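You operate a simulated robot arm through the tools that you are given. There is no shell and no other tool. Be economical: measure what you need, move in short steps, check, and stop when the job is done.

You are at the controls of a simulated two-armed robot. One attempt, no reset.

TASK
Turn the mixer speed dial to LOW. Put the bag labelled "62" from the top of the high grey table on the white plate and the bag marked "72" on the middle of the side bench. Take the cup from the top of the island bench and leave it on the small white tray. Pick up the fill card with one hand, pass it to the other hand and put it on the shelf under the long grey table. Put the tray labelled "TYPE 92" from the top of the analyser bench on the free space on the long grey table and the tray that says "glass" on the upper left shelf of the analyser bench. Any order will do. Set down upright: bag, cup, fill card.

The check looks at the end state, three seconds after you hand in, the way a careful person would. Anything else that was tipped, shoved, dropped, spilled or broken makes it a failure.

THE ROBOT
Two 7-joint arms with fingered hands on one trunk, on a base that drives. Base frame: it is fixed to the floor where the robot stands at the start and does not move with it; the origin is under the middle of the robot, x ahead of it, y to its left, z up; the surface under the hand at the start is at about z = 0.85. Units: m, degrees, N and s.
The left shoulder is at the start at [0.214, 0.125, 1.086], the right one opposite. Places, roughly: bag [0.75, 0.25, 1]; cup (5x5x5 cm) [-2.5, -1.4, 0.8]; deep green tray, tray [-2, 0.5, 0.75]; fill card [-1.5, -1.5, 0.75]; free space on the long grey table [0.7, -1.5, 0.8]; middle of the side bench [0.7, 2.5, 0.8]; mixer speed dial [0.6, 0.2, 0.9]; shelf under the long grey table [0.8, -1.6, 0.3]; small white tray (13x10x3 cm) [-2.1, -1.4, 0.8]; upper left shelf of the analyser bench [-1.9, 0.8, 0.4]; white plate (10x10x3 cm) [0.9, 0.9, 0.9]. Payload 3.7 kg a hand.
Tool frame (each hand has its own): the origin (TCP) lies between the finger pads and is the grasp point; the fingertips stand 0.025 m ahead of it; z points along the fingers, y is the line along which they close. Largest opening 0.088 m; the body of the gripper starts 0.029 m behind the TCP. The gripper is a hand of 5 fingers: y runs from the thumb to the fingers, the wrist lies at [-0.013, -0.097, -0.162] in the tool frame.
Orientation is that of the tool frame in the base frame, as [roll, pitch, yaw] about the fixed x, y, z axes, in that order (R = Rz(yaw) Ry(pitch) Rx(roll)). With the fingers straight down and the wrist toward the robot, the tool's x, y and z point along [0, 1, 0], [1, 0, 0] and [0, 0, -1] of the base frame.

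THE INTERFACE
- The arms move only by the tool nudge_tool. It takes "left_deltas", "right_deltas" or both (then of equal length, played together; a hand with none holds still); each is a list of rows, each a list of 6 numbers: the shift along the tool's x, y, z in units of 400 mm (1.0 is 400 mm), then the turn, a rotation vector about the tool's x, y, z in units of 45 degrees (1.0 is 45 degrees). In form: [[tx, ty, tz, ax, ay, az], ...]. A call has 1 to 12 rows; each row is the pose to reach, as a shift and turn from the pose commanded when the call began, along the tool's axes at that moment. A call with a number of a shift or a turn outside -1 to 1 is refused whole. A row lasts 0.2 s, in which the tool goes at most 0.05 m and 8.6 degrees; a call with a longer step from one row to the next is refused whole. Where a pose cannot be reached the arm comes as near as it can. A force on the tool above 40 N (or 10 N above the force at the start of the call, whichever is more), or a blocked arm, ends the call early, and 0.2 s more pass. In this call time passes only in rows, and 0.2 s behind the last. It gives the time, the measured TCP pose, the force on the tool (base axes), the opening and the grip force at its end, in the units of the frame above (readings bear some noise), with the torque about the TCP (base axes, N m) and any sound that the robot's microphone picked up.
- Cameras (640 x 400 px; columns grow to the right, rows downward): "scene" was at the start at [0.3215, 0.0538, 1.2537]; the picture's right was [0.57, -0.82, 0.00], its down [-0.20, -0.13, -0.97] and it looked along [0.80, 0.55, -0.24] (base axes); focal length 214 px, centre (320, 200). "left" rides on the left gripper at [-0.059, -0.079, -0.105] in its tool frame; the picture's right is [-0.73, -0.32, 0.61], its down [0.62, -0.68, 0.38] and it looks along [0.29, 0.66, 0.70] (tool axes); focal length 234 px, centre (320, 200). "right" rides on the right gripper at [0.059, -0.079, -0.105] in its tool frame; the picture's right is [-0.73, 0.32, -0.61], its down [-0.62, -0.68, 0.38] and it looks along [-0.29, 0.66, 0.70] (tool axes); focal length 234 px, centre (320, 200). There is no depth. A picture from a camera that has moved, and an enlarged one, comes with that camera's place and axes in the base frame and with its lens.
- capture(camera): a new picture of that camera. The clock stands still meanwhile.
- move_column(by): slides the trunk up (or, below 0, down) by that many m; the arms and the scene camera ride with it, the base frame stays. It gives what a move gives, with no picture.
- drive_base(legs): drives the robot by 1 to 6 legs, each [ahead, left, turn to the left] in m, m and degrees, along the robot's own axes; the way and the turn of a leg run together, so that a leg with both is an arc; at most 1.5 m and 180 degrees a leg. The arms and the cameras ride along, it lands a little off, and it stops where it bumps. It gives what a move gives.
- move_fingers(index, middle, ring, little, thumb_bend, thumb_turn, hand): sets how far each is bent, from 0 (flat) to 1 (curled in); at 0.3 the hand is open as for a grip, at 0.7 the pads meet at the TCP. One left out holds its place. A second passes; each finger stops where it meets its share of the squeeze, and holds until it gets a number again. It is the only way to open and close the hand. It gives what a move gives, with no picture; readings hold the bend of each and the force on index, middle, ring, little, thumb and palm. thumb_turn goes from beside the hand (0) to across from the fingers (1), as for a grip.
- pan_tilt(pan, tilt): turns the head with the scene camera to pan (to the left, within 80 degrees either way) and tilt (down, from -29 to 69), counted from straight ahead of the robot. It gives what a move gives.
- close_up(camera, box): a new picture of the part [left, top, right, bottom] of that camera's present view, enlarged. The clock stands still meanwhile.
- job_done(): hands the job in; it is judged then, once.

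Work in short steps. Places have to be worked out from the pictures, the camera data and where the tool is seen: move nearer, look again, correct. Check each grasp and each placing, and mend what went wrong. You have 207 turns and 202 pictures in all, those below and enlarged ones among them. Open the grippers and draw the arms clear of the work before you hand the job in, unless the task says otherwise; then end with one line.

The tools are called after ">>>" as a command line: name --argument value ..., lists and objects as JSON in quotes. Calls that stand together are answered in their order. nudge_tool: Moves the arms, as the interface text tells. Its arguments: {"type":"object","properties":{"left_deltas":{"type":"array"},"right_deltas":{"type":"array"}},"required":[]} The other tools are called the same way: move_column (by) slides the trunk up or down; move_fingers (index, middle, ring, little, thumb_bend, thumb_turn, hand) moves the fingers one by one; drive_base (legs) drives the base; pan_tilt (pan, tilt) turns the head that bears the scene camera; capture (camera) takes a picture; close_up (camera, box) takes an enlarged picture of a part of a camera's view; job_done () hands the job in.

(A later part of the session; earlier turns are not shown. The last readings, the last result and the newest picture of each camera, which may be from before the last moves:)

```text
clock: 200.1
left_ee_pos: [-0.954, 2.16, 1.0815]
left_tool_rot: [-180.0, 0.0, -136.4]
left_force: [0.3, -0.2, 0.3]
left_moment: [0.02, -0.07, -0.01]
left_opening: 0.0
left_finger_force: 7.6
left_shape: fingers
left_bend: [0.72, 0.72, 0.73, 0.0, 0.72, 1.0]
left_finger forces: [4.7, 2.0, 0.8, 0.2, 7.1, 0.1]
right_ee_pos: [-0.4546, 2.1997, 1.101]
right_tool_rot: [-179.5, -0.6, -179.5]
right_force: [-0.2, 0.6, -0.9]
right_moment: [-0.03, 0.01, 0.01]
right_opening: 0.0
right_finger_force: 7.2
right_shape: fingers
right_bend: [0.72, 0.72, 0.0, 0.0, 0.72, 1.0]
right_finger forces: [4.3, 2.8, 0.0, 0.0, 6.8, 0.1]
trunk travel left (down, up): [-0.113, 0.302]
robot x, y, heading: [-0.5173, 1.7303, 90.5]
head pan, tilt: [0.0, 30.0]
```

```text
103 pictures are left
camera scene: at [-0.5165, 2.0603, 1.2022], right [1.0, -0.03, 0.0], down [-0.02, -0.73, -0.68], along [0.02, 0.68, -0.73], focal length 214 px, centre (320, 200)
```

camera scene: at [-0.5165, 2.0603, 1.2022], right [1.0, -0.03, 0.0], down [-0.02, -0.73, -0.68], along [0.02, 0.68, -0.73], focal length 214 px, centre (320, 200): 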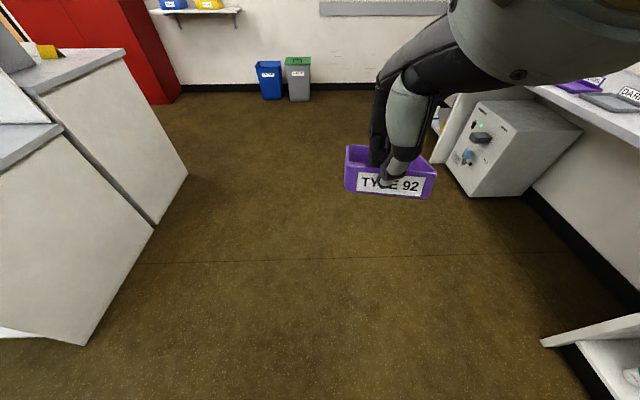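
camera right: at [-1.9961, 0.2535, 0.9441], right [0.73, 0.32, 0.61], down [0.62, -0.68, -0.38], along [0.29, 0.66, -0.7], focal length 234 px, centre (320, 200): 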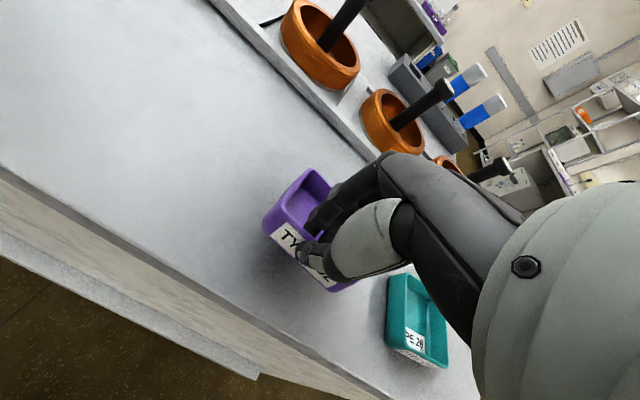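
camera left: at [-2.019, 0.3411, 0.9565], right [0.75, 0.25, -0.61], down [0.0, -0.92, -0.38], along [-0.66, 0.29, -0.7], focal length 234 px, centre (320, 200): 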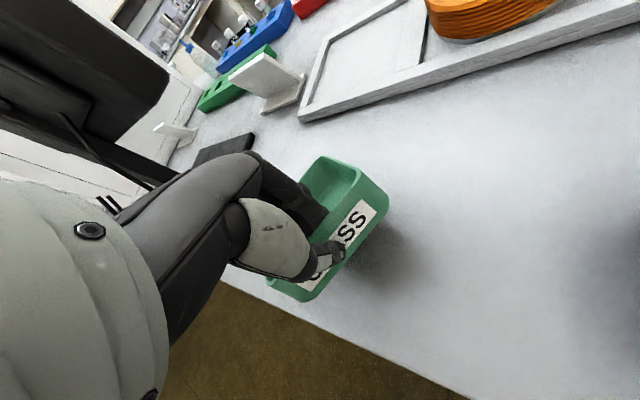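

Both trays fine. I turn 180° to face −y and slide right to x≈−2.05 in front of the shelf.

>>> drive_base --legs '[[0, 0, 179.5], [0, -1.45, 0]]'

>>> pan_tilt --pan 0 --tilt 55

>>> capture --camera "scene"

```text
clock: 220.6
left_ee_pos: [-1.5278, 1.242, 1.0816]
left_tool_rot: [-180.0, 0.0, 45.7]
left_force: [0.7, -0.4, -1.3]
left_moment: [0.01, 0.04, 0.0]
left_opening: 0.0
left_finger_force: 6.4
left_shape: fingers
left_bend: [0.72, 0.72, 0.73, 0.0, 0.72, 1.0]
left_finger forces: [4.3, 1.7, 0.6, 0.0, 6.1, 0.0]
right_ee_pos: [-2.0235, 1.1828, 1.1008]
right_tool_rot: [-179.2, -0.9, 2.1]
right_force: [0.0, -0.3, -0.5]
right_moment: [0.01, -0.03, 0.01]
right_opening: 0.0
right_finger_force: 5.8
right_shape: fingers
right_bend: [0.72, 0.72, 0.0, 0.0, 0.72, 1.0]
right_finger forces: [3.7, 2.4, 0.1, 0.1, 5.8, 0.0]
trunk travel left (down, up): [-0.113, 0.302]
robot x, y, heading: [-1.9844, 1.6519, -87.6]
head pan, tilt: [0.0, 30.0]
```

```text
clock: 221.5
left_ee_pos: [-1.5282, 1.2437, 1.0829]
left_tool_rot: [180.0, 0.0, 45.8]
left_force: [-0.1, -0.3, -1.0]
left_moment: [0.02, 0.04, 0.02]
left_opening: 0.0
left_finger_force: 5.9
left_shape: fingers
left_bend: [0.72, 0.72, 0.73, 0.0, 0.72, 1.0]
left_finger forces: [4.2, 1.7, 0.6, 0.0, 6.1, 0.0]
right_ee_pos: [-2.0235, 1.1828, 1.1009]
right_tool_rot: [-179.4, -0.8, 2.4]
right_force: [-0.3, -0.6, -1.2]
right_moment: [0.03, 0.0, 0.05]
right_opening: 0.0
right_finger_force: 6.2
right_shape: fingers
right_bend: [0.72, 0.72, 0.0, 0.0, 0.72, 1.0]
right_finger forces: [3.9, 2.5, 0.0, 0.0, 6.2, 0.1]
trunk travel left (down, up): [-0.113, 0.302]
robot x, y, heading: [-1.9809, 1.6505, -87.5]
head pan, tilt: [0.0, 55.0]
```

```text
102 pictures are left
camera scene: at [-1.967, 1.335, 1.1913], right [-1.0, -0.05, 0.0], down [-0.04, 0.82, -0.57], along [0.03, -0.57, -0.82], focal length 214 px, centre (320, 200)
```

scene: 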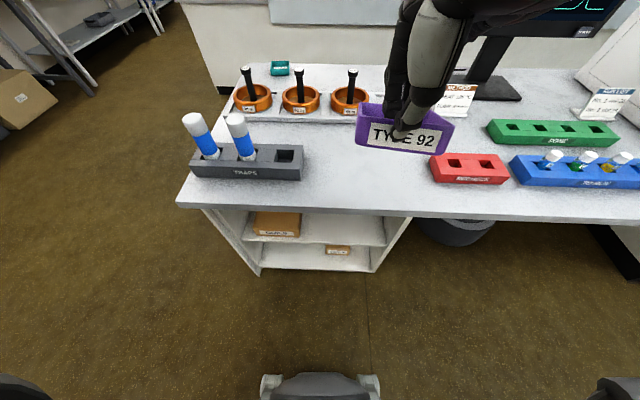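

The shelf's free part is x −1.88..−2.15, its front edge at y≈0.99. I shift right 0.15 m, straighten, lower the trunk, and bring the left hand in front of the shelf with yaw 0.

>>> drive_base --legs '[[-0.04, -0.15, -2.5]]'

>>> move_column --by -0.11

```text
clock: 223.5
left_ee_pos: [-1.6971, 1.2581, 1.0825]
left_tool_rot: [-179.9, 0.0, 43.3]
left_force: [-0.1, 0.7, -0.8]
left_moment: [0.05, -0.01, 0.0]
left_opening: 0.0
left_finger_force: 6.1
left_shape: fingers
left_bend: [0.72, 0.72, 0.73, 0.0, 0.72, 1.0]
left_finger forces: [4.2, 1.7, 0.6, 0.0, 6.2, 0.0]
right_ee_pos: [-2.1946, 1.2213, 1.1007]
right_tool_rot: [-179.4, -0.7, -0.3]
right_force: [0.2, -0.3, -0.4]
right_moment: [0.05, -0.01, -0.01]
right_opening: 0.0
right_finger_force: 6.0
right_shape: fingers
right_bend: [0.72, 0.72, 0.0, 0.0, 0.72, 1.0]
right_finger forces: [4.0, 2.4, 0.0, 0.0, 6.0, 0.1]
trunk travel left (down, up): [-0.113, 0.302]
robot x, y, heading: [-2.1334, 1.6895, -90.0]
head pan, tilt: [0.0, 55.0]
```

```text
clock: 224.9
left_ee_pos: [-1.6962, 1.2502, 0.9657]
left_tool_rot: [-177.8, -2.0, 43.1]
left_force: [0.3, 0.5, -1.4]
left_moment: [0.02, 0.02, 0.0]
left_opening: 0.0
left_finger_force: 6.6
left_shape: fingers
left_bend: [0.72, 0.72, 0.73, 0.0, 0.72, 1.0]
left_finger forces: [4.2, 1.7, 0.7, 0.1, 6.2, 0.0]
right_ee_pos: [-2.1936, 1.1763, 0.9327]
right_tool_rot: [-164.7, -0.6, -0.6]
right_force: [0.2, 0.0, -0.8]
right_moment: [0.0, -0.04, 0.0]
right_opening: 0.0
right_finger_force: 5.9
right_shape: fingers
right_bend: [0.72, 0.72, 0.0, 0.0, 0.72, 1.0]
right_finger forces: [3.8, 2.6, 0.0, 0.0, 5.8, 0.1]
trunk travel left (down, up): [-0.003, 0.412]
robot x, y, heading: [-2.1303, 1.6887, -90.0]
head pan, tilt: [0.0, 55.0]
```

The right hand's tilt changed while lowering; I check with a picture.

>>> capture --camera "scene"

```text
101 pictures are left
camera scene: at [-2.1317, 1.2862, 1.0638], right [-1.0, 0.01, 0.0], down [0.01, 0.83, -0.56], along [0.0, -0.56, -0.83], focal length 214 px, centre (320, 200)
```

scene: 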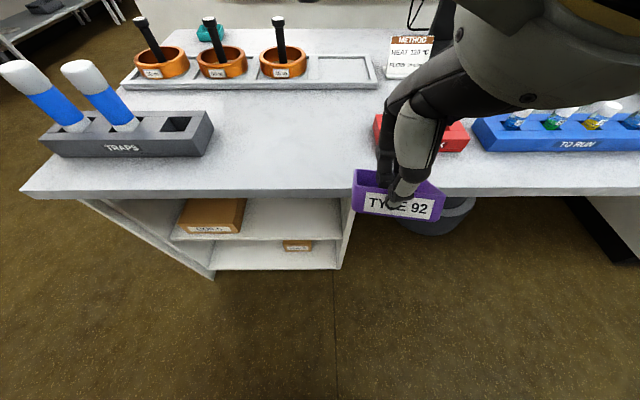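

Restore the right hand level, higher and further right, while the left swings to x≈−2.01 with yaw 0.

>>> nudge_tool --right_deltas '[[-0.05, 0, -0.05, -0.05, 0, 0], [-0.1, 0, -0.1, -0.1, 0, 0], [-0.15, 0, -0.15, -0.15, 0, 0], [-0.2, 0, -0.2, -0.2, 0, 0], [-0.25, 0, -0.25, -0.25, 0, 0], [-0.3, 0, -0.3, -0.34, 0, 0], [-0.3, 0, -0.3, -0.34, 0, 0], [-0.3, 0, -0.3, -0.34, 0, 0], [-0.3, 0, -0.3, -0.34, 0, 0]]' --left_deltas '[[0, 0, 0, 0, 0, 0.1], [-0.07, -0.05, 0, 0, 0, 0.2], [-0.145, -0.11, 0, 0, 0, 0.31], [-0.22, -0.17, 0, 0, 0, 0.42], [-0.3, -0.23, 0, 0, 0, 0.53], [-0.38, -0.29, 0.04, 0, 0, 0.64], [-0.46, -0.35, 0.08, 0, 0, 0.75], [-0.54, -0.415, 0.12, 0, 0, 0.85], [-0.618, -0.474, 0.16, 0, 0, 0.96]]'

>>> capture --camera "scene"

>>> capture --camera "left"

```text
clock: 226.9
left_ee_pos: [-2.0538, 1.1466, 0.9658]
left_tool_rot: [-176.6, 0.0, 0.1]
left_force: [-0.1, -0.2, -0.8]
left_moment: [0.06, -0.04, 0.02]
left_opening: 0.0
left_finger_force: 6.5
left_shape: fingers
left_bend: [0.72, 0.72, 0.73, 0.0, 0.72, 1.0]
left_finger forces: [4.1, 1.4, 0.6, 0.1, 5.8, 0.0]
left hand out of reach, approached as far as the arm can: row 2, 3, 4, 5, 6, 7, 8, 9
right_ee_pos: [-2.3175, 1.1425, 1.0453]
right_tool_rot: [-179.9, -0.7, -0.6]
right_force: [-0.3, -0.2, -0.7]
right_moment: [0.02, -0.05, -0.02]
right_opening: 0.0003
right_finger_force: 6.6
right_shape: fingers
right_bend: [0.72, 0.72, 0.0, 0.0, 0.72, 1.0]
right_finger forces: [3.9, 2.5, 0.1, 0.0, 6.1, 0.0]
trunk travel left (down, up): [-0.003, 0.412]
robot x, y, heading: [-2.1304, 1.6857, -90.4]
head pan, tilt: [0.0, 55.0]
```

```text
100 pictures are left
camera scene: at [-2.1325, 1.2834, 1.0637], right [-1.0, 0.0, 0.0], down [0.0, 0.82, -0.57], along [0.0, -0.57, -0.82], focal length 214 px, centre (320, 200)
```

scene: 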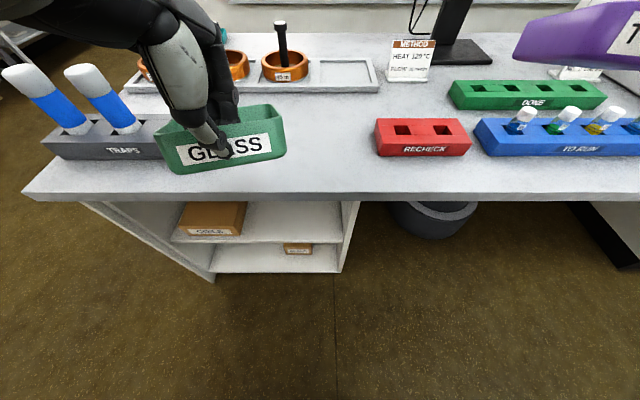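

```text
99 pictures are left
camera left: at [-2.1106, 1.2195, 1.0741], right [-0.73, 0.36, -0.59], down [0.62, 0.7, -0.34], along [0.29, -0.61, -0.73], focal length 234 px, centre (320, 200)
```

left: 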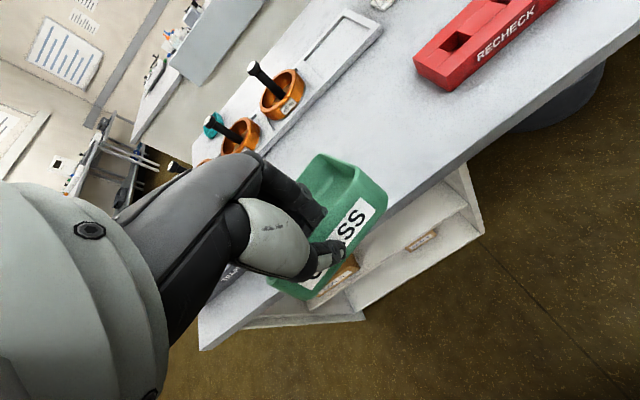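

Lowering the trunk also leans it forward, so the hand is too close to the body. I back up 0.25 m.

>>> drive_base --legs '[[-0.25, 0, 0.4]]'

>>> nudge_tool --left_deltas '[[0.0, 0, 0.08, -0.02, 0, 0], [0.0, 0, 0.16, -0.04, 0, 0], [0.0, 0, 0.24, -0.06, 0, 0], [0, 0, 0.32, -0.06, 0, 0], [0, 0, 0.4, -0.06, 0, 0], [0, 0, 0.48, -0.06, 0, 0]]'

>>> capture --camera "scene"

```text
clock: 228.7
left_ee_pos: [-2.0481, 1.3986, 0.9664]
left_tool_rot: [-176.8, 0.1, 0.5]
left_force: [-0.1, -0.3, -2.5]
left_moment: [0.05, 0.0, 0.01]
left_opening: 0.0
left_finger_force: 6.6
left_shape: fingers
left_bend: [0.72, 0.72, 0.73, 0.0, 0.72, 1.0]
left_finger forces: [4.3, 1.7, 0.9, 0.0, 6.3, 0.0]
right_ee_pos: [-2.3117, 1.3916, 1.0446]
right_tool_rot: [179.9, -0.6, -0.2]
right_force: [-0.1, -0.1, -0.5]
right_moment: [0.02, -0.02, 0.0]
right_opening: 0.0
right_finger_force: 6.0
right_shape: fingers
right_bend: [0.72, 0.72, 0.0, 0.0, 0.72, 1.0]
right_finger forces: [4.0, 2.5, 0.0, 0.0, 6.1, 0.0]
trunk travel left (down, up): [-0.003, 0.412]
robot x, y, heading: [-2.1292, 1.9401, -89.6]
head pan, tilt: [0.0, 55.0]
```

```text
clock: 230.1
left_ee_pos: [-2.0779, 1.3462, 0.7623]
left_tool_rot: [-179.4, 0.2, 0.5]
left_force: [-0.3, -0.5, -1.1]
left_moment: [0.05, -0.02, 0.0]
left_opening: 0.0
left_finger_force: 5.8
left_shape: fingers
left_bend: [0.72, 0.72, 0.73, 0.0, 0.72, 1.0]
left_finger forces: [4.3, 1.6, 0.6, 0.0, 5.9, 0.0]
left hand out of reach, approached as far as the arm can: row 1, 2, 3, 4, 5, 6
right_ee_pos: [-2.3126, 1.392, 1.0461]
right_tool_rot: [180.0, -0.6, -0.2]
right_force: [0.5, -0.6, 0.6]
right_moment: [-0.01, 0.01, 0.03]
right_opening: 0.0
right_finger_force: 5.5
right_shape: fingers
right_bend: [0.72, 0.72, 0.0, 0.0, 0.72, 1.0]
right_finger forces: [4.0, 2.6, 0.0, 0.0, 6.1, 0.0]
trunk travel left (down, up): [-0.003, 0.412]
robot x, y, heading: [-2.1268, 1.9354, -89.6]
head pan, tilt: [0.0, 55.0]
```

```text
98 pictures are left
camera scene: at [-2.1293, 1.5332, 1.0642], right [-1.0, -0.01, 0.0], down [-0.01, 0.82, -0.57], along [0.0, -0.57, -0.82], focal length 214 px, centre (320, 200)
```

scene: 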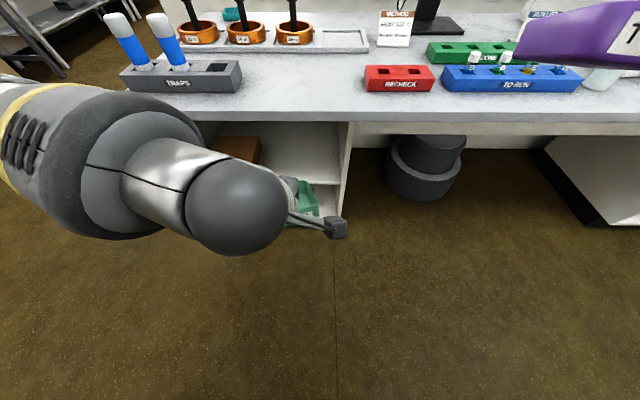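

I move forward and slightly left first to see where the commanded pose lies.

>>> nudge_tool --left_deltas '[[0.05, 0.1, 0, 0, 0, 0], [0.1, 0.2, 0, 0, 0, 0], [0.14, 0.3, 0, 0, 0, 0]]'

```text
clock: 230.9
left_ee_pos: [-2.0183, 1.2245, 0.7627]
left_tool_rot: [-179.4, 0.1, 0.3]
left_force: [-0.2, 0.8, -0.6]
left_moment: [0.06, 0.02, -0.02]
left_opening: 0.0001
left_finger_force: 6.6
left_shape: fingers
left_bend: [0.72, 0.72, 0.73, 0.0, 0.72, 1.0]
left_finger forces: [4.4, 1.6, 0.8, 0.0, 6.6, 0.0]
right_ee_pos: [-2.3125, 1.3933, 1.0452]
right_tool_rot: [-180.0, -0.5, -0.3]
right_force: [0.8, 0.5, -0.8]
right_moment: [0.03, 0.01, 0.0]
right_opening: 0.0
right_finger_force: 6.1
right_shape: fingers
right_bend: [0.72, 0.72, 0.0, 0.0, 0.72, 1.0]
right_finger forces: [3.9, 2.4, 0.0, 0.0, 6.1, 0.0]
trunk travel left (down, up): [-0.003, 0.412]
robot x, y, heading: [-2.1295, 1.9381, -89.6]
head pan, tilt: [0.0, 55.0]
```

Commanded pose tracks the measured one. I descend to z≈0.475 in front of the bench.

>>> nudge_tool --left_deltas '[[0, 0, 0.1, 0, 0, 0], [0, 0, 0.2, 0, 0, 0], [0, 0, 0.3, 0, 0, 0], [0, 0, 0.4, 0, 0, 0], [0, 0, 0.5, 0, 0, 0], [0, 0, 0.6, 0, 0, 0], [0, 0, 0.7, 0, 0, 0]]'

>>> capture --camera "scene"

>>> capture --camera "left"

```text
clock: 232.5
left_ee_pos: [-2.0166, 1.2297, 0.4839]
left_tool_rot: [-179.4, 0.0, 0.4]
left_force: [0.3, 0.4, -0.9]
left_moment: [0.05, 0.02, -0.01]
left_opening: 0.0
left_finger_force: 5.5
left_shape: fingers
left_bend: [0.72, 0.72, 0.73, 0.0, 0.72, 1.0]
left_finger forces: [3.9, 1.5, 0.6, 0.1, 5.6, 0.1]
right_ee_pos: [-2.3136, 1.3932, 1.0464]
right_tool_rot: [179.9, -0.7, -0.2]
right_force: [0.1, -0.7, -1.0]
right_moment: [0.05, -0.01, 0.0]
right_opening: 0.0001
right_finger_force: 6.4
right_shape: fingers
right_bend: [0.72, 0.72, 0.0, 0.0, 0.72, 1.0]
right_finger forces: [3.9, 2.5, 0.1, 0.0, 6.1, 0.0]
trunk travel left (down, up): [-0.003, 0.412]
robot x, y, heading: [-2.1318, 1.9373, -89.5]
head pan, tilt: [0.0, 55.0]
```

```text
97 pictures are left
camera scene: at [-2.1295, 1.5332, 1.0642], right [-1.0, -0.01, 0.0], down [-0.01, 0.82, -0.57], along [0.0, -0.57, -0.82], focal length 214 px, centre (320, 200)
```

scene: 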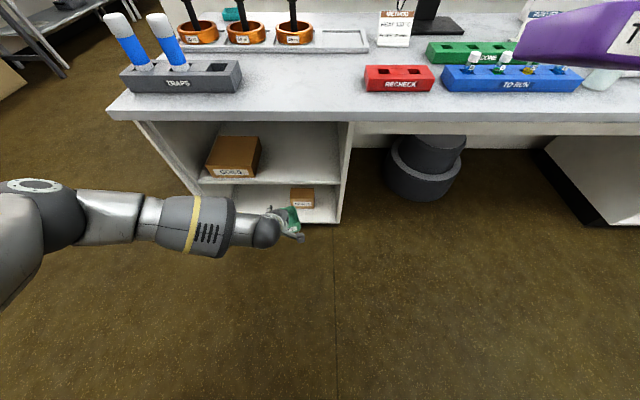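

```text
96 pictures are left
camera left: at [-2.075, 1.3062, 0.5886], right [-0.73, 0.32, -0.6], down [0.62, 0.69, -0.38], along [0.29, -0.65, -0.7], focal length 234 px, centre (320, 200)
```

left: 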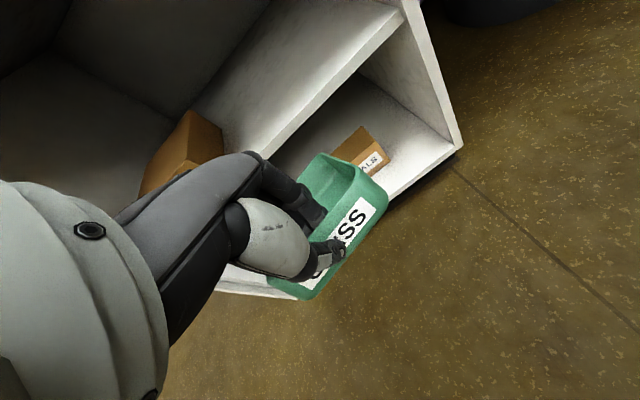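

Upper shelf front edge is near y≈0.96, z≈0.37–0.39. I lower 2.5 cm and move forward 12 cm, then check.

>>> nudge_tool --left_deltas '[[0, 0, 0.06, 0, 0, 0], [0, 0.1, 0.06, 0, 0, 0], [0, 0.2, 0.06, 0, 0, 0], [0, 0.3, 0.06, 0, 0, 0]]'

>>> capture --camera "scene"

>>> capture --camera "left"

```text
clock: 233.5
left_ee_pos: [-1.9833, 1.1442, 0.49]
left_tool_rot: [-179.4, 0.1, 0.4]
left_force: [-0.4, -0.1, -2.0]
left_moment: [0.01, 0.05, -0.02]
left_opening: 0.0003
left_finger_force: 6.1
left_shape: fingers
left_bend: [0.72, 0.72, 0.73, 0.0, 0.72, 1.0]
left_finger forces: [4.3, 1.5, 0.7, 0.0, 6.2, 0.0]
left hand out of reach, approached as far as the arm can: row 1, 2, 3, 4
right_ee_pos: [-2.3132, 1.3921, 1.0463]
right_tool_rot: [-180.0, -0.6, -0.2]
right_force: [-0.6, -0.2, -0.8]
right_moment: [0.04, 0.0, 0.01]
right_opening: 0.0003
right_finger_force: 6.3
right_shape: fingers
right_bend: [0.72, 0.72, 0.0, 0.0, 0.72, 1.0]
right_finger forces: [4.0, 2.5, 0.0, 0.0, 6.1, 0.0]
trunk travel left (down, up): [-0.003, 0.412]
robot x, y, heading: [-2.1327, 1.9377, -89.5]
head pan, tilt: [0.0, 55.0]
```

```text
95 pictures are left
camera scene: at [-2.1296, 1.5335, 1.0644], right [-1.0, -0.01, 0.0], down [-0.01, 0.82, -0.57], along [0.0, -0.57, -0.82], focal length 214 px, centre (320, 200)
```

scene: 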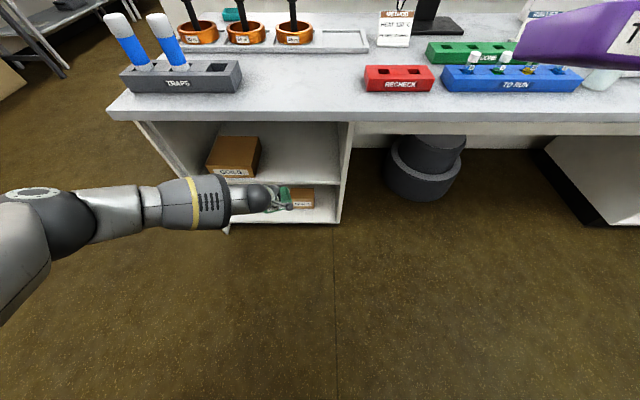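

```text
94 pictures are left
camera left: at [-2.0419, 1.2231, 0.5952], right [-0.73, 0.33, -0.6], down [0.62, 0.69, -0.38], along [0.29, -0.65, -0.7], focal length 234 px, centre (320, 200)
```

left: 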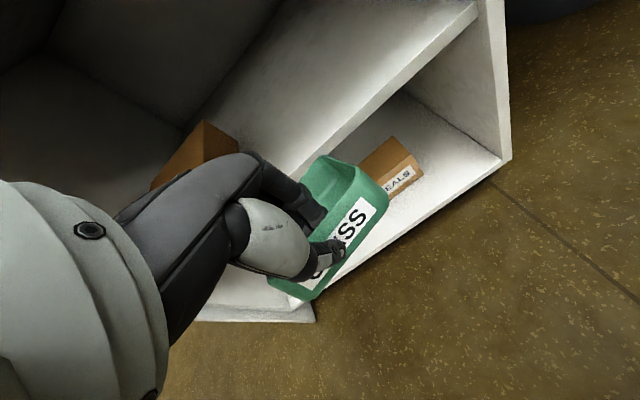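

The vertical hand can't go lower here. I test whether tilting the fingers forward (40°) makes the shelf height reachable.

>>> nudge_tool --left_deltas '[[0, -0.05, 0, -0.15, 0, 0], [0, -0.08, 0.0, -0.3, 0, 0], [0, -0.1, 0.0, -0.45, 0, 0], [0, -0.1, 0.0, -0.6, 0, 0], [0, -0.1, 0.0, -0.75, 0, 0], [0, -0.1, 0.0, -0.9, 0, 0], [0, -0.1, 0.06, -0.9, 0, 0], [0, -0.1, 0.12, -0.9, 0, 0]]'

>>> capture --camera "scene"

```text
clock: 235.3
left_ee_pos: [-1.9492, 1.1946, 0.4984]
left_tool_rot: [140.1, 0.1, 0.2]
left_force: [0.7, 0.2, -0.2]
left_moment: [0.09, 0.02, 0.01]
left_opening: 0.0
left_finger_force: 7.3
left_shape: fingers
left_bend: [0.72, 0.72, 0.73, 0.0, 0.72, 1.0]
left_finger forces: [4.9, 1.4, 0.4, 0.0, 6.9, 0.1]
left hand out of reach, approached as far as the arm can: row 5, 6, 7, 8
right_ee_pos: [-2.3133, 1.3924, 1.0449]
right_tool_rot: [179.9, -0.6, -0.1]
right_force: [-0.7, 0.7, -0.4]
right_moment: [0.0, -0.04, 0.0]
right_opening: 0.0
right_finger_force: 6.4
right_shape: fingers
right_bend: [0.72, 0.72, 0.0, 0.0, 0.72, 1.0]
right_finger forces: [3.9, 2.5, 0.1, 0.1, 6.1, 0.0]
trunk travel left (down, up): [-0.003, 0.412]
robot x, y, heading: [-2.1353, 1.9417, -89.3]
head pan, tilt: [0.0, 55.0]
```

```text
93 pictures are left
camera scene: at [-2.1296, 1.5335, 1.0644], right [-1.0, -0.01, 0.0], down [-0.01, 0.82, -0.57], along [0.0, -0.57, -0.82], focal length 214 px, centre (320, 200)
```

scene: 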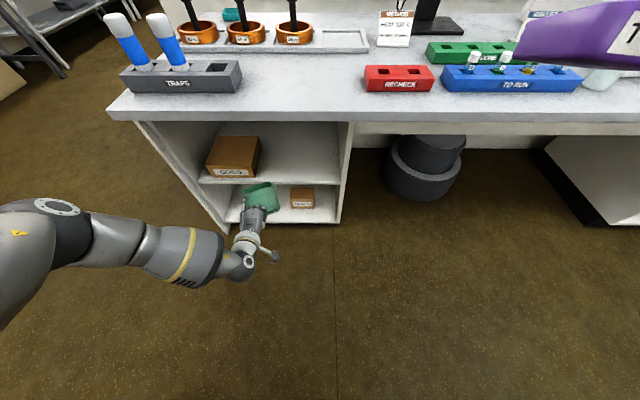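

The arm is limited because the hand is too close to the robot's midline. I restore vertical, retreat slightly, and drive the base 0.22 m to the right.

>>> nudge_tool --left_deltas '[[0, 0, -0.02, 0.15, 0, 0], [0, -0.02, -0.04, 0.3, 0, 0], [0, -0.04, -0.06, 0.45, 0, 0], [0, -0.06, -0.06, 0.6, 0, 0], [0, -0.08, -0.06, 0.75, 0, 0], [0, -0.08, -0.06, 0.89, 0, 0]]'

>>> drive_base --legs '[[0, -0.22, 0]]'

```text
clock: 236.7
left_ee_pos: [-1.9493, 1.2364, 0.4958]
left_tool_rot: [-179.8, 0.1, 0.3]
left_force: [-0.6, -0.4, -0.7]
left_moment: [0.06, -0.03, 0.0]
left_opening: 0.0
left_finger_force: 6.4
left_shape: fingers
left_bend: [0.72, 0.72, 0.73, 0.0, 0.72, 1.0]
left_finger forces: [4.4, 1.5, 0.7, 0.1, 6.2, 0.1]
right_ee_pos: [-2.3122, 1.3932, 1.0462]
right_tool_rot: [-179.9, -0.8, -0.3]
right_force: [-0.5, -0.6, -0.7]
right_moment: [0.02, -0.02, 0.03]
right_opening: 0.0002
right_finger_force: 6.4
right_shape: fingers
right_bend: [0.72, 0.72, 0.0, 0.0, 0.72, 1.0]
right_finger forces: [3.9, 2.5, 0.1, 0.0, 6.1, 0.1]
trunk travel left (down, up): [-0.003, 0.412]
robot x, y, heading: [-2.1315, 1.9409, -89.3]
head pan, tilt: [0.0, 55.0]
```

```text
clock: 239.3
left_ee_pos: [-2.1705, 1.2345, 0.496]
left_tool_rot: [-179.9, 0.0, 0.2]
left_force: [0.3, 0.6, -1.1]
left_moment: [0.07, -0.01, 0.03]
left_opening: 0.0002
left_finger_force: 6.1
left_shape: fingers
left_bend: [0.72, 0.72, 0.73, 0.0, 0.72, 1.0]
left_finger forces: [4.1, 1.6, 0.8, 0.1, 6.0, 0.0]
right_ee_pos: [-2.5342, 1.3921, 1.0458]
right_tool_rot: [180.0, -0.6, -0.3]
right_force: [-0.5, -0.1, -1.5]
right_moment: [0.01, 0.03, 0.02]
right_opening: 0.0
right_finger_force: 6.2
right_shape: fingers
right_bend: [0.72, 0.72, 0.0, 0.0, 0.72, 1.0]
right_finger forces: [3.9, 2.5, 0.0, 0.0, 6.1, 0.0]
trunk travel left (down, up): [-0.003, 0.412]
robot x, y, heading: [-2.3537, 1.9346, -89.4]
head pan, tilt: [0.0, 55.0]
```

Now I move the hand left to x≈−2.02 and lower to 0.455.

>>> nudge_tool --left_deltas '[[0.1, 0, 0, 0, 0, 0], [0.2, 0, 0, 0, 0, 0], [0.3, 0, 0.0, 0, 0, 0], [0.375, 0, 0.05, 0, 0, 0], [0.375, 0, 0.1, 0, 0, 0]]'

>>> nudge_tool --left_deltas '[[0, 0.1, 0, 0, 0, 0], [0, 0.2, 0, 0, 0, 0], [0, 0.3, 0.0, 0, 0, 0]]'

>>> capture --camera "scene"

>>> capture --camera "left"

```text
clock: 240.5
left_ee_pos: [-2.0206, 1.2343, 0.4563]
left_tool_rot: [-179.8, 0.0, 0.3]
left_force: [0.3, -0.1, -1.1]
left_moment: [0.04, 0.04, 0.0]
left_opening: 0.0
left_finger_force: 5.8
left_shape: fingers
left_bend: [0.72, 0.72, 0.73, 0.0, 0.72, 1.0]
left_finger forces: [4.0, 1.5, 0.6, 0.0, 5.7, 0.0]
right_ee_pos: [-2.5339, 1.3897, 1.0456]
right_tool_rot: [-180.0, -0.7, -0.4]
right_force: [-0.6, -1.1, -1.0]
right_moment: [0.05, -0.02, -0.03]
right_opening: 0.0
right_finger_force: 6.0
right_shape: fingers
right_bend: [0.72, 0.72, 0.0, 0.0, 0.72, 1.0]
right_finger forces: [3.9, 2.5, 0.0, 0.0, 6.1, 0.0]
trunk travel left (down, up): [-0.003, 0.412]
robot x, y, heading: [-2.3543, 1.9339, -89.8]
head pan, tilt: [0.0, 55.0]
```

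```text
clock: 241.3
left_ee_pos: [-2.0196, 1.1185, 0.4518]
left_tool_rot: [-179.9, 0.1, 0.2]
left_force: [-0.2, 0.9, -0.8]
left_moment: [0.05, 0.09, 0.02]
left_opening: 0.0
left_finger_force: 6.8
left_shape: fingers
left_bend: [0.72, 0.72, 0.73, 0.0, 0.72, 1.0]
left_finger forces: [4.6, 1.5, 0.5, 0.0, 6.3, 0.0]
right_ee_pos: [-2.5349, 1.3907, 1.0442]
right_tool_rot: [180.0, -0.5, -0.2]
right_force: [-0.3, 0.0, -1.5]
right_moment: [0.04, 0.02, -0.01]
right_opening: 0.0
right_finger_force: 6.6
right_shape: fingers
right_bend: [0.72, 0.72, 0.0, 0.0, 0.72, 1.0]
right_finger forces: [4.0, 2.5, 0.0, 0.0, 6.1, 0.1]
trunk travel left (down, up): [-0.003, 0.412]
robot x, y, heading: [-2.3519, 1.9349, -89.6]
head pan, tilt: [0.0, 55.0]
```

```text
92 pictures are left
camera scene: at [-2.3509, 1.5319, 1.0643], right [-1.0, -0.01, 0.0], down [0.0, 0.82, -0.57], along [0.0, -0.57, -0.82], focal length 214 px, centre (320, 200)
```

scene: 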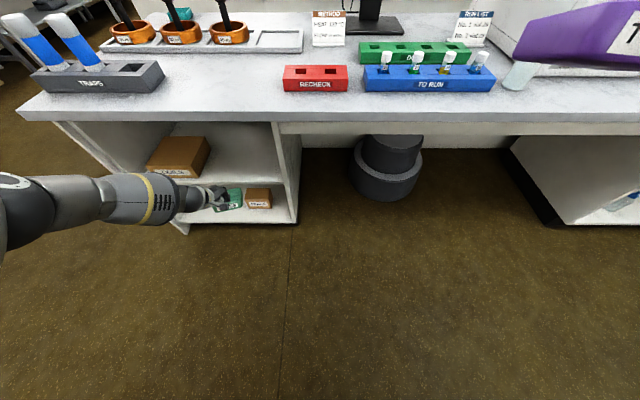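

```text
91 pictures are left
camera left: at [-2.0768, 1.197, 0.5572], right [-0.73, 0.32, -0.61], down [0.62, 0.68, -0.38], along [0.29, -0.65, -0.7], focal length 234 px, centre (320, 200)
```

left: 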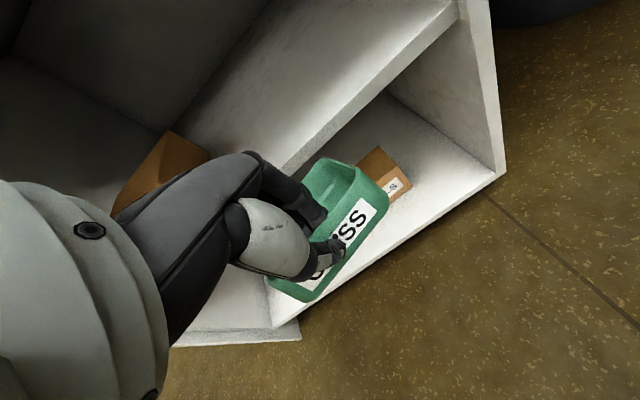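

Shelf top resolves to z≈0.40 with front edge y≈0.985. I raise 2 cm and move forward until the near wall is just inside (y≈0.955).

>>> nudge_tool --left_deltas '[[0, 0, -0.05, 0, 0, 0], [0, 0.08, -0.05, 0, 0, 0], [0, 0.16, -0.05, 0, 0, 0], [0, 0.24, -0.05, 0, 0, 0], [0, 0.3, -0.05, 0, 0, 0]]'

>>> capture --camera "scene"

>>> capture --camera "left"

```text
clock: 242.5
left_ee_pos: [-2.0169, 1.0447, 0.5021]
left_tool_rot: [180.0, -0.2, 0.3]
left_force: [0.2, 20.0, 14.2]
left_moment: [0.8, -0.05, 0.06]
left_opening: 0.017
left_finger_force: 12.2
left_shape: fingers
left_bend: [0.73, 0.73, 0.73, 0.0, 0.55, 1.0]
left_finger forces: [0.1, 0.1, 0.1, 0.0, 24.1, 0.0]
left hand out of reach, approached as far as the arm can: row 3, 4, 5
right_ee_pos: [-2.5354, 1.3937, 1.0479]
right_tool_rot: [179.8, -0.7, -0.3]
right_force: [-0.1, -1.1, -0.6]
right_moment: [0.04, -0.03, 0.01]
right_opening: 0.0002
right_finger_force: 6.1
right_shape: fingers
right_bend: [0.72, 0.72, 0.0, 0.0, 0.72, 1.0]
right_finger forces: [3.9, 2.4, 0.1, 0.0, 6.2, 0.1]
trunk travel left (down, up): [-0.003, 0.412]
robot x, y, heading: [-2.3539, 1.939, -89.8]
head pan, tilt: [0.0, 55.0]
```

```text
90 pictures are left
camera scene: at [-2.3512, 1.5346, 1.0656], right [-1.0, -0.01, 0.0], down [0.0, 0.82, -0.58], along [0.0, -0.58, -0.82], focal length 214 px, centre (320, 200)
```

scene: 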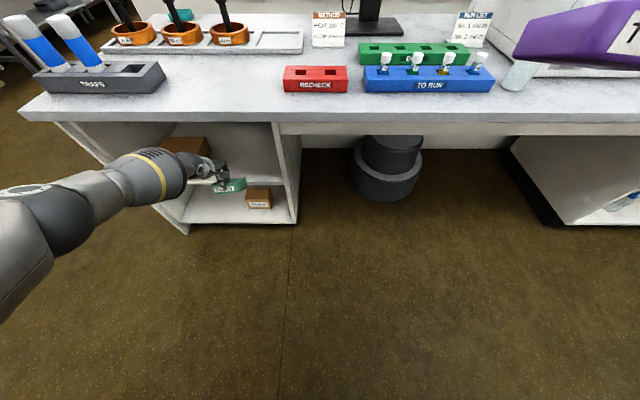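

```text
89 pictures are left
camera left: at [-2.0754, 1.1241, 0.6066], right [-0.73, 0.32, -0.61], down [0.62, 0.69, -0.38], along [0.29, -0.66, -0.7], focal length 234 px, centre (320, 200)
```

left: 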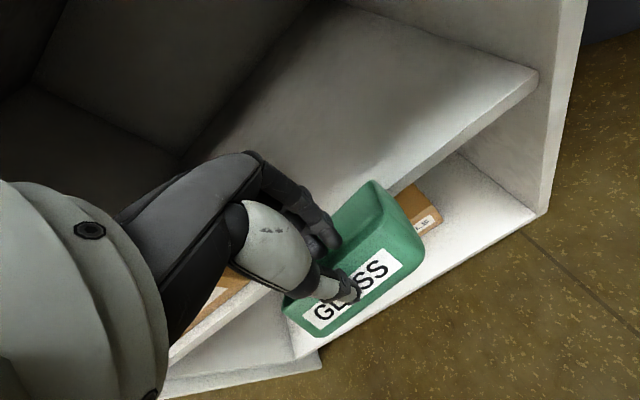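

The tray's far bottom hit the shelf edge — the shelf is higher than estimated or the tray droops. I back off gently 2 cm.

>>> nudge_tool --left_deltas '[[0, -0.02, 0, 0, 0, 0], [0, -0.045, 0, 0, 0, 0], [0, -0.07, 0, 0, 0, 0]]'

>>> capture --camera "left"

>>> close_up --camera "scene" --box '[130, 120, 310, 240]'

```text
clock: 243.3
left_ee_pos: [-2.0189, 1.0706, 0.5004]
left_tool_rot: [-179.9, 0.1, 0.3]
left_force: [-0.4, -0.4, -0.8]
left_moment: [0.08, -0.02, -0.02]
left_opening: 0.0
left_finger_force: 6.6
left_shape: fingers
left_bend: [0.72, 0.72, 0.73, 0.0, 0.69, 1.0]
left_finger forces: [3.2, 2.7, 0.8, 0.0, 5.7, 0.1]
right_ee_pos: [-2.5346, 1.3909, 1.045]
right_tool_rot: [180.0, -0.6, -0.4]
right_force: [0.5, 0.1, -0.6]
right_moment: [0.08, -0.02, -0.05]
right_opening: 0.0
right_finger_force: 6.5
right_shape: fingers
right_bend: [0.72, 0.72, 0.0, 0.0, 0.72, 1.0]
right_finger forces: [4.0, 2.5, 0.0, 0.0, 6.1, 0.0]
trunk travel left (down, up): [-0.003, 0.412]
robot x, y, heading: [-2.3547, 1.9356, -89.5]
head pan, tilt: [0.0, 55.0]
```

```text
88 pictures are left
camera left: at [-2.0766, 1.1498, 0.6045], right [-0.73, 0.32, -0.61], down [0.62, 0.68, -0.38], along [0.29, -0.66, -0.7], focal length 234 px, centre (320, 200)
```

left: 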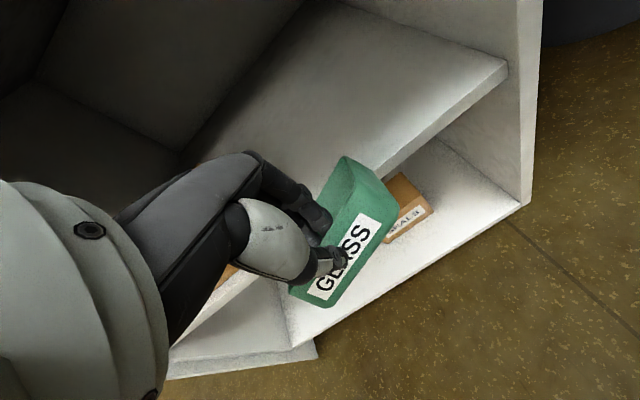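

```text
3.33 times, centred on (220, 180) of scene
camera zoom: at [-2.3509, 1.5322, 1.0644], right [-1.0, 0.0, 0.0], down [0.0, 0.82, -0.57], along [0.0, -0.57, -0.82], focal length 715 px, centre (653, 267)
```

zoom: 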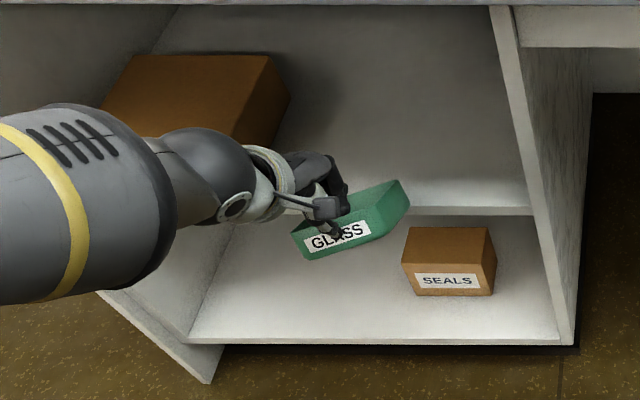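

The shelf corner triangulates to (−2.208, 0.99, 0.406). The tray droops in the pinch, so I retreat slightly and tilt the hand 25° fingers-forward to level it.

>>> nudge_tool --left_deltas '[[0, -0.06, 0, -0.1, 0, 0], [0, -0.1, 0, -0.25, 0, 0], [0, -0.1, 0, -0.4, 0, 0], [0, -0.1, 0.0, -0.55, 0, 0]]'

>>> capture --camera "left"

>>> close_up --camera "scene" --box '[130, 120, 310, 240]'

>>> close_up --camera "right" --box '[0, 0, 640, 400]'

```text
clock: 244.3
left_ee_pos: [-2.0192, 1.1109, 0.4996]
left_tool_rot: [155.4, 0.1, 0.3]
left_force: [-0.8, -0.1, -0.7]
left_moment: [0.08, 0.06, 0.02]
left_opening: 0.0
left_finger_force: 6.5
left_shape: fingers
left_bend: [0.72, 0.72, 0.73, 0.0, 0.7, 1.0]
left_finger forces: [3.8, 2.6, 0.3, 0.1, 6.2, 0.0]
right_ee_pos: [-2.5348, 1.3909, 1.0472]
right_tool_rot: [180.0, -0.6, -0.2]
right_force: [0.1, 0.4, -1.0]
right_moment: [0.06, 0.0, 0.02]
right_opening: 0.0
right_finger_force: 6.5
right_shape: fingers
right_bend: [0.72, 0.72, 0.0, 0.0, 0.72, 1.0]
right_finger forces: [3.9, 2.5, 0.1, 0.0, 6.0, 0.0]
trunk travel left (down, up): [-0.003, 0.412]
robot x, y, heading: [-2.3536, 1.9347, -89.7]
head pan, tilt: [0.0, 55.0]
```

```text
86 pictures are left
camera left: at [-2.0768, 1.2269, 0.5612], right [-0.73, 0.04, -0.69], down [0.62, 0.46, -0.63], along [0.29, -0.89, -0.36], focal length 234 px, centre (320, 200)
```

left: 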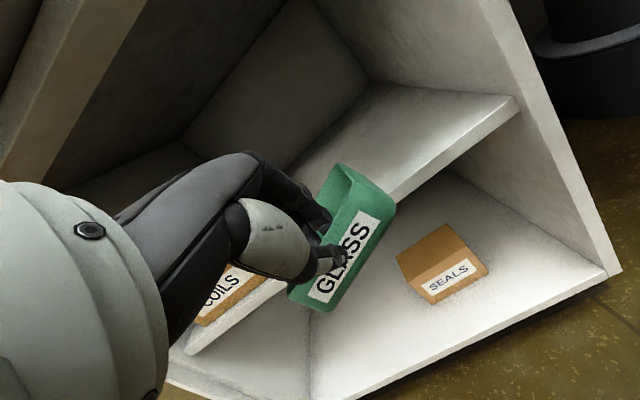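

```text
3.33 times, centred on (220, 180) of scene
camera zoom: at [-2.3507, 1.532, 1.0643], right [-1.0, -0.01, 0.0], down [0.0, 0.82, -0.57], along [0.0, -0.57, -0.82], focal length 715 px, centre (653, 267)
```

zoom: 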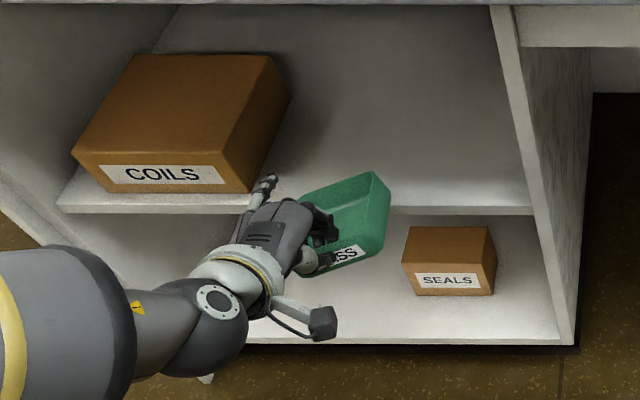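

```text
1.00 times, centred on (320, 200) of right (not enlarged: the box is as wide or as high as the picture)
camera zoom: at [-2.4757, 1.4689, 1.1516], right [-0.73, -0.32, 0.6], down [-0.62, 0.68, -0.39], along [-0.29, -0.66, -0.7], focal length 234 px, centre (320, 200)
```

zoom: 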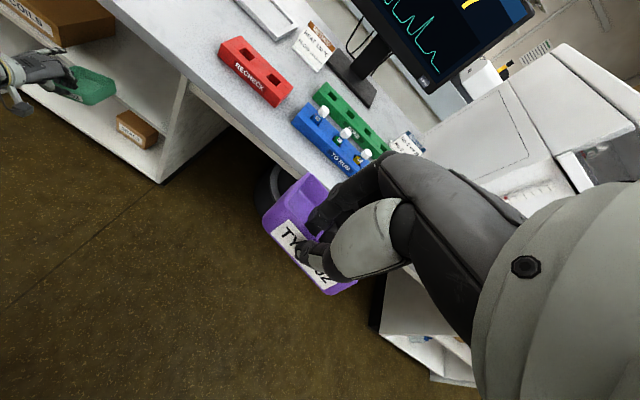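

I zoom the right camera view to judge the tray's attitude from the side.

>>> close_up --camera "right" --box '[0, 0, 192, 120]'

```text
3.33 times, centred on (96, 60) of right
camera zoom: at [-2.4757, 1.4689, 1.1516], right [-0.73, -0.32, 0.6], down [-0.62, 0.68, -0.39], along [-0.29, -0.66, -0.7], focal length 781 px, centre (1067, 667)
```

zoom: 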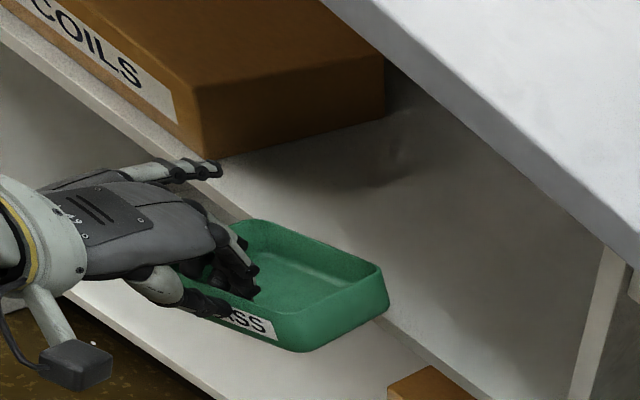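

The tray is about level now. I move it forward 15.5 cm horizontally and 3 cm right, over the shelf.

>>> nudge_tool --left_deltas '[[-0.02, 0.07, 0.032, 0, 0, 0], [-0.04, 0.14, 0.064, 0, 0, 0], [-0.06, 0.21, 0.096, 0, 0, 0], [-0.075, 0.28, 0.128, 0, 0, 0], [-0.075, 0.352, 0.161, 0, 0, 0]]'

>>> close_up --camera "right" --box '[0, 0, 192, 120]'

>>> close_up --camera "scene" --box '[130, 100, 310, 220]'

>>> capture --camera "left"

```text
clock: 245.5
left_ee_pos: [-2.0419, 1.0032, 0.5312]
left_tool_rot: [155.4, 0.1, 0.3]
left_force: [0.3, -0.4, -1.4]
left_moment: [0.09, -0.03, -0.01]
left_opening: 0.0
left_finger_force: 7.0
left_shape: fingers
left_bend: [0.72, 0.72, 0.73, 0.0, 0.7, 1.0]
left_finger forces: [4.4, 2.8, 0.2, 0.0, 6.8, 0.0]
left hand out of reach, approached as far as the arm can: row 3, 4, 5
right_ee_pos: [-2.5346, 1.3908, 1.0461]
right_tool_rot: [180.0, -0.5, -0.3]
right_force: [0.9, 0.9, -0.6]
right_moment: [0.06, 0.0, 0.01]
right_opening: 0.0001
right_finger_force: 6.5
right_shape: fingers
right_bend: [0.72, 0.72, 0.0, 0.0, 0.72, 1.0]
right_finger forces: [3.9, 2.5, 0.0, 0.1, 6.2, 0.0]
trunk travel left (down, up): [-0.003, 0.412]
robot x, y, heading: [-2.3534, 1.9352, -89.7]
head pan, tilt: [0.0, 55.0]
```

```text
3.33 times, centred on (96, 60) of right
camera zoom: at [-2.4757, 1.4691, 1.1517], right [-0.73, -0.32, 0.6], down [-0.62, 0.68, -0.39], along [-0.29, -0.66, -0.7], focal length 781 px, centre (1067, 667)
```

zoom: 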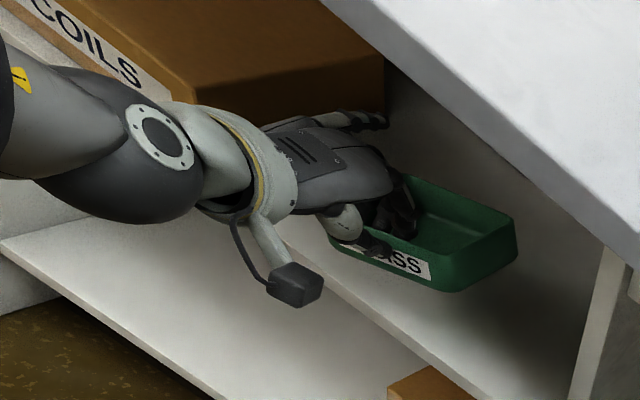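

```text
3.33 times, centred on (220, 160) of scene
camera zoom: at [-2.3507, 1.5323, 1.0644], right [-1.0, -0.01, 0.0], down [0.0, 0.82, -0.57], along [0.0, -0.57, -0.82], focal length 715 px, centre (653, 333)
```

zoom: 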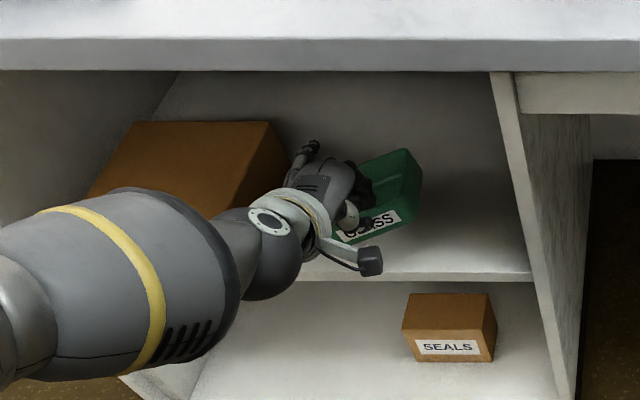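

```text
80 pictures are left
camera left: at [-2.1001, 1.1186, 0.5942], right [-0.73, 0.04, -0.69], down [0.62, 0.46, -0.63], along [0.29, -0.89, -0.36], focal length 234 px, centre (320, 200)
```

left: 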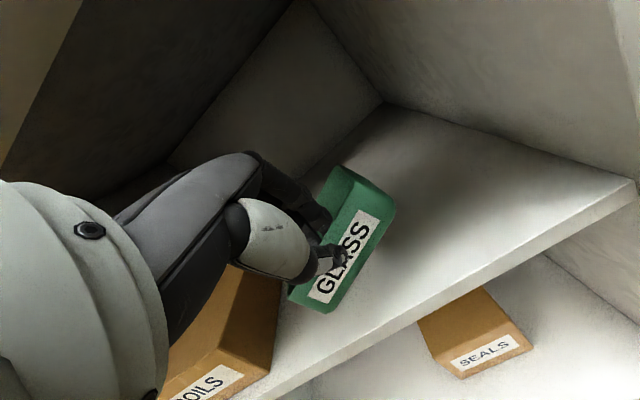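

The hand is over the shelf but at its reach limit. I drive ahead 7 cm.

>>> drive_base --legs '[[0.07, 0, 0]]'

>>> nudge_tool --left_deltas '[[0, -0.017, 0.036, 0, 0, 0], [0, -0.034, 0.073, 0, 0, 0]]'

>>> close_up --camera "right" --box '[0, 0, 192, 120]'

>>> capture --camera "left"

```text
clock: 246.5
left_ee_pos: [-2.0407, 0.9352, 0.5309]
left_tool_rot: [155.4, 0.1, 0.3]
left_force: [-0.3, -0.4, -1.3]
left_moment: [0.02, 0.03, 0.0]
left_opening: 0.0
left_finger_force: 6.5
left_shape: fingers
left_bend: [0.72, 0.72, 0.73, 0.0, 0.71, 1.0]
left_finger forces: [4.1, 2.8, 0.2, 0.0, 6.7, 0.1]
right_ee_pos: [-2.5332, 1.3225, 1.0454]
right_tool_rot: [180.0, -0.6, -0.1]
right_force: [-0.8, -0.1, -0.3]
right_moment: [0.04, -0.04, 0.01]
right_opening: 0.0
right_finger_force: 6.0
right_shape: fingers
right_bend: [0.72, 0.72, 0.0, 0.0, 0.72, 1.0]
right_finger forces: [4.0, 2.5, 0.0, 0.0, 6.1, 0.0]
trunk travel left (down, up): [-0.003, 0.412]
robot x, y, heading: [-2.3525, 1.866, -89.8]
head pan, tilt: [0.0, 55.0]
```

```text
clock: 247.1
left_ee_pos: [-2.0379, 0.9525, 0.5121]
left_tool_rot: [155.4, 0.1, 0.4]
left_force: [-0.1, -0.2, -1.4]
left_moment: [0.02, 0.02, 0.0]
left_opening: 0.0
left_finger_force: 7.2
left_shape: fingers
left_bend: [0.72, 0.72, 0.73, 0.0, 0.71, 1.0]
left_finger forces: [4.1, 2.7, 0.2, 0.0, 6.8, 0.0]
left hand out of reach, approached as far as the arm can: row 1, 2
right_ee_pos: [-2.5329, 1.321, 1.047]
right_tool_rot: [-180.0, -0.6, -0.2]
right_force: [-0.1, 0.1, -1.4]
right_moment: [0.04, 0.0, -0.02]
right_opening: 0.0
right_finger_force: 6.0
right_shape: fingers
right_bend: [0.72, 0.72, 0.0, 0.0, 0.72, 1.0]
right_finger forces: [3.9, 2.5, 0.0, 0.1, 6.0, 0.0]
trunk travel left (down, up): [-0.003, 0.412]
robot x, y, heading: [-2.3475, 1.8657, -89.6]
head pan, tilt: [0.0, 55.0]
```

```text
3.33 times, centred on (96, 60) of right
camera zoom: at [-2.4746, 1.4002, 1.1516], right [-0.73, -0.32, 0.6], down [-0.62, 0.68, -0.39], along [-0.28, -0.66, -0.7], focal length 781 px, centre (1067, 667)
```

zoom: 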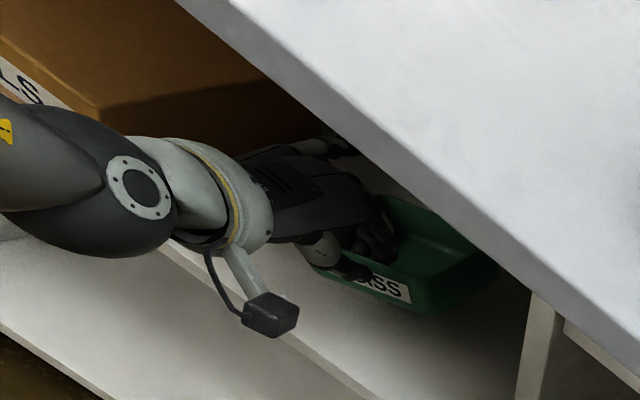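

```text
78 pictures are left
camera left: at [-2.0964, 1.0669, 0.5736], right [-0.73, 0.04, -0.69], down [0.62, 0.46, -0.63], along [0.3, -0.89, -0.36], focal length 234 px, centre (320, 200)
```

left: 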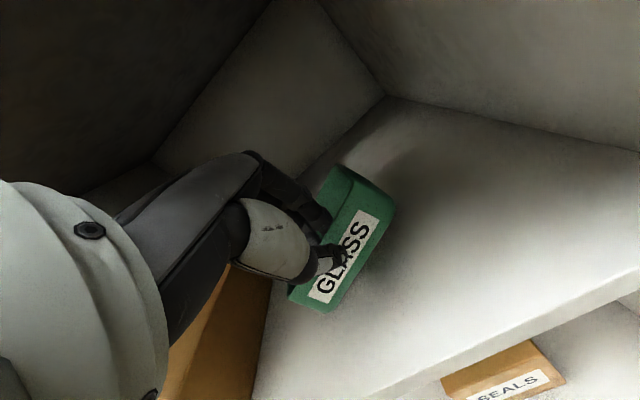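

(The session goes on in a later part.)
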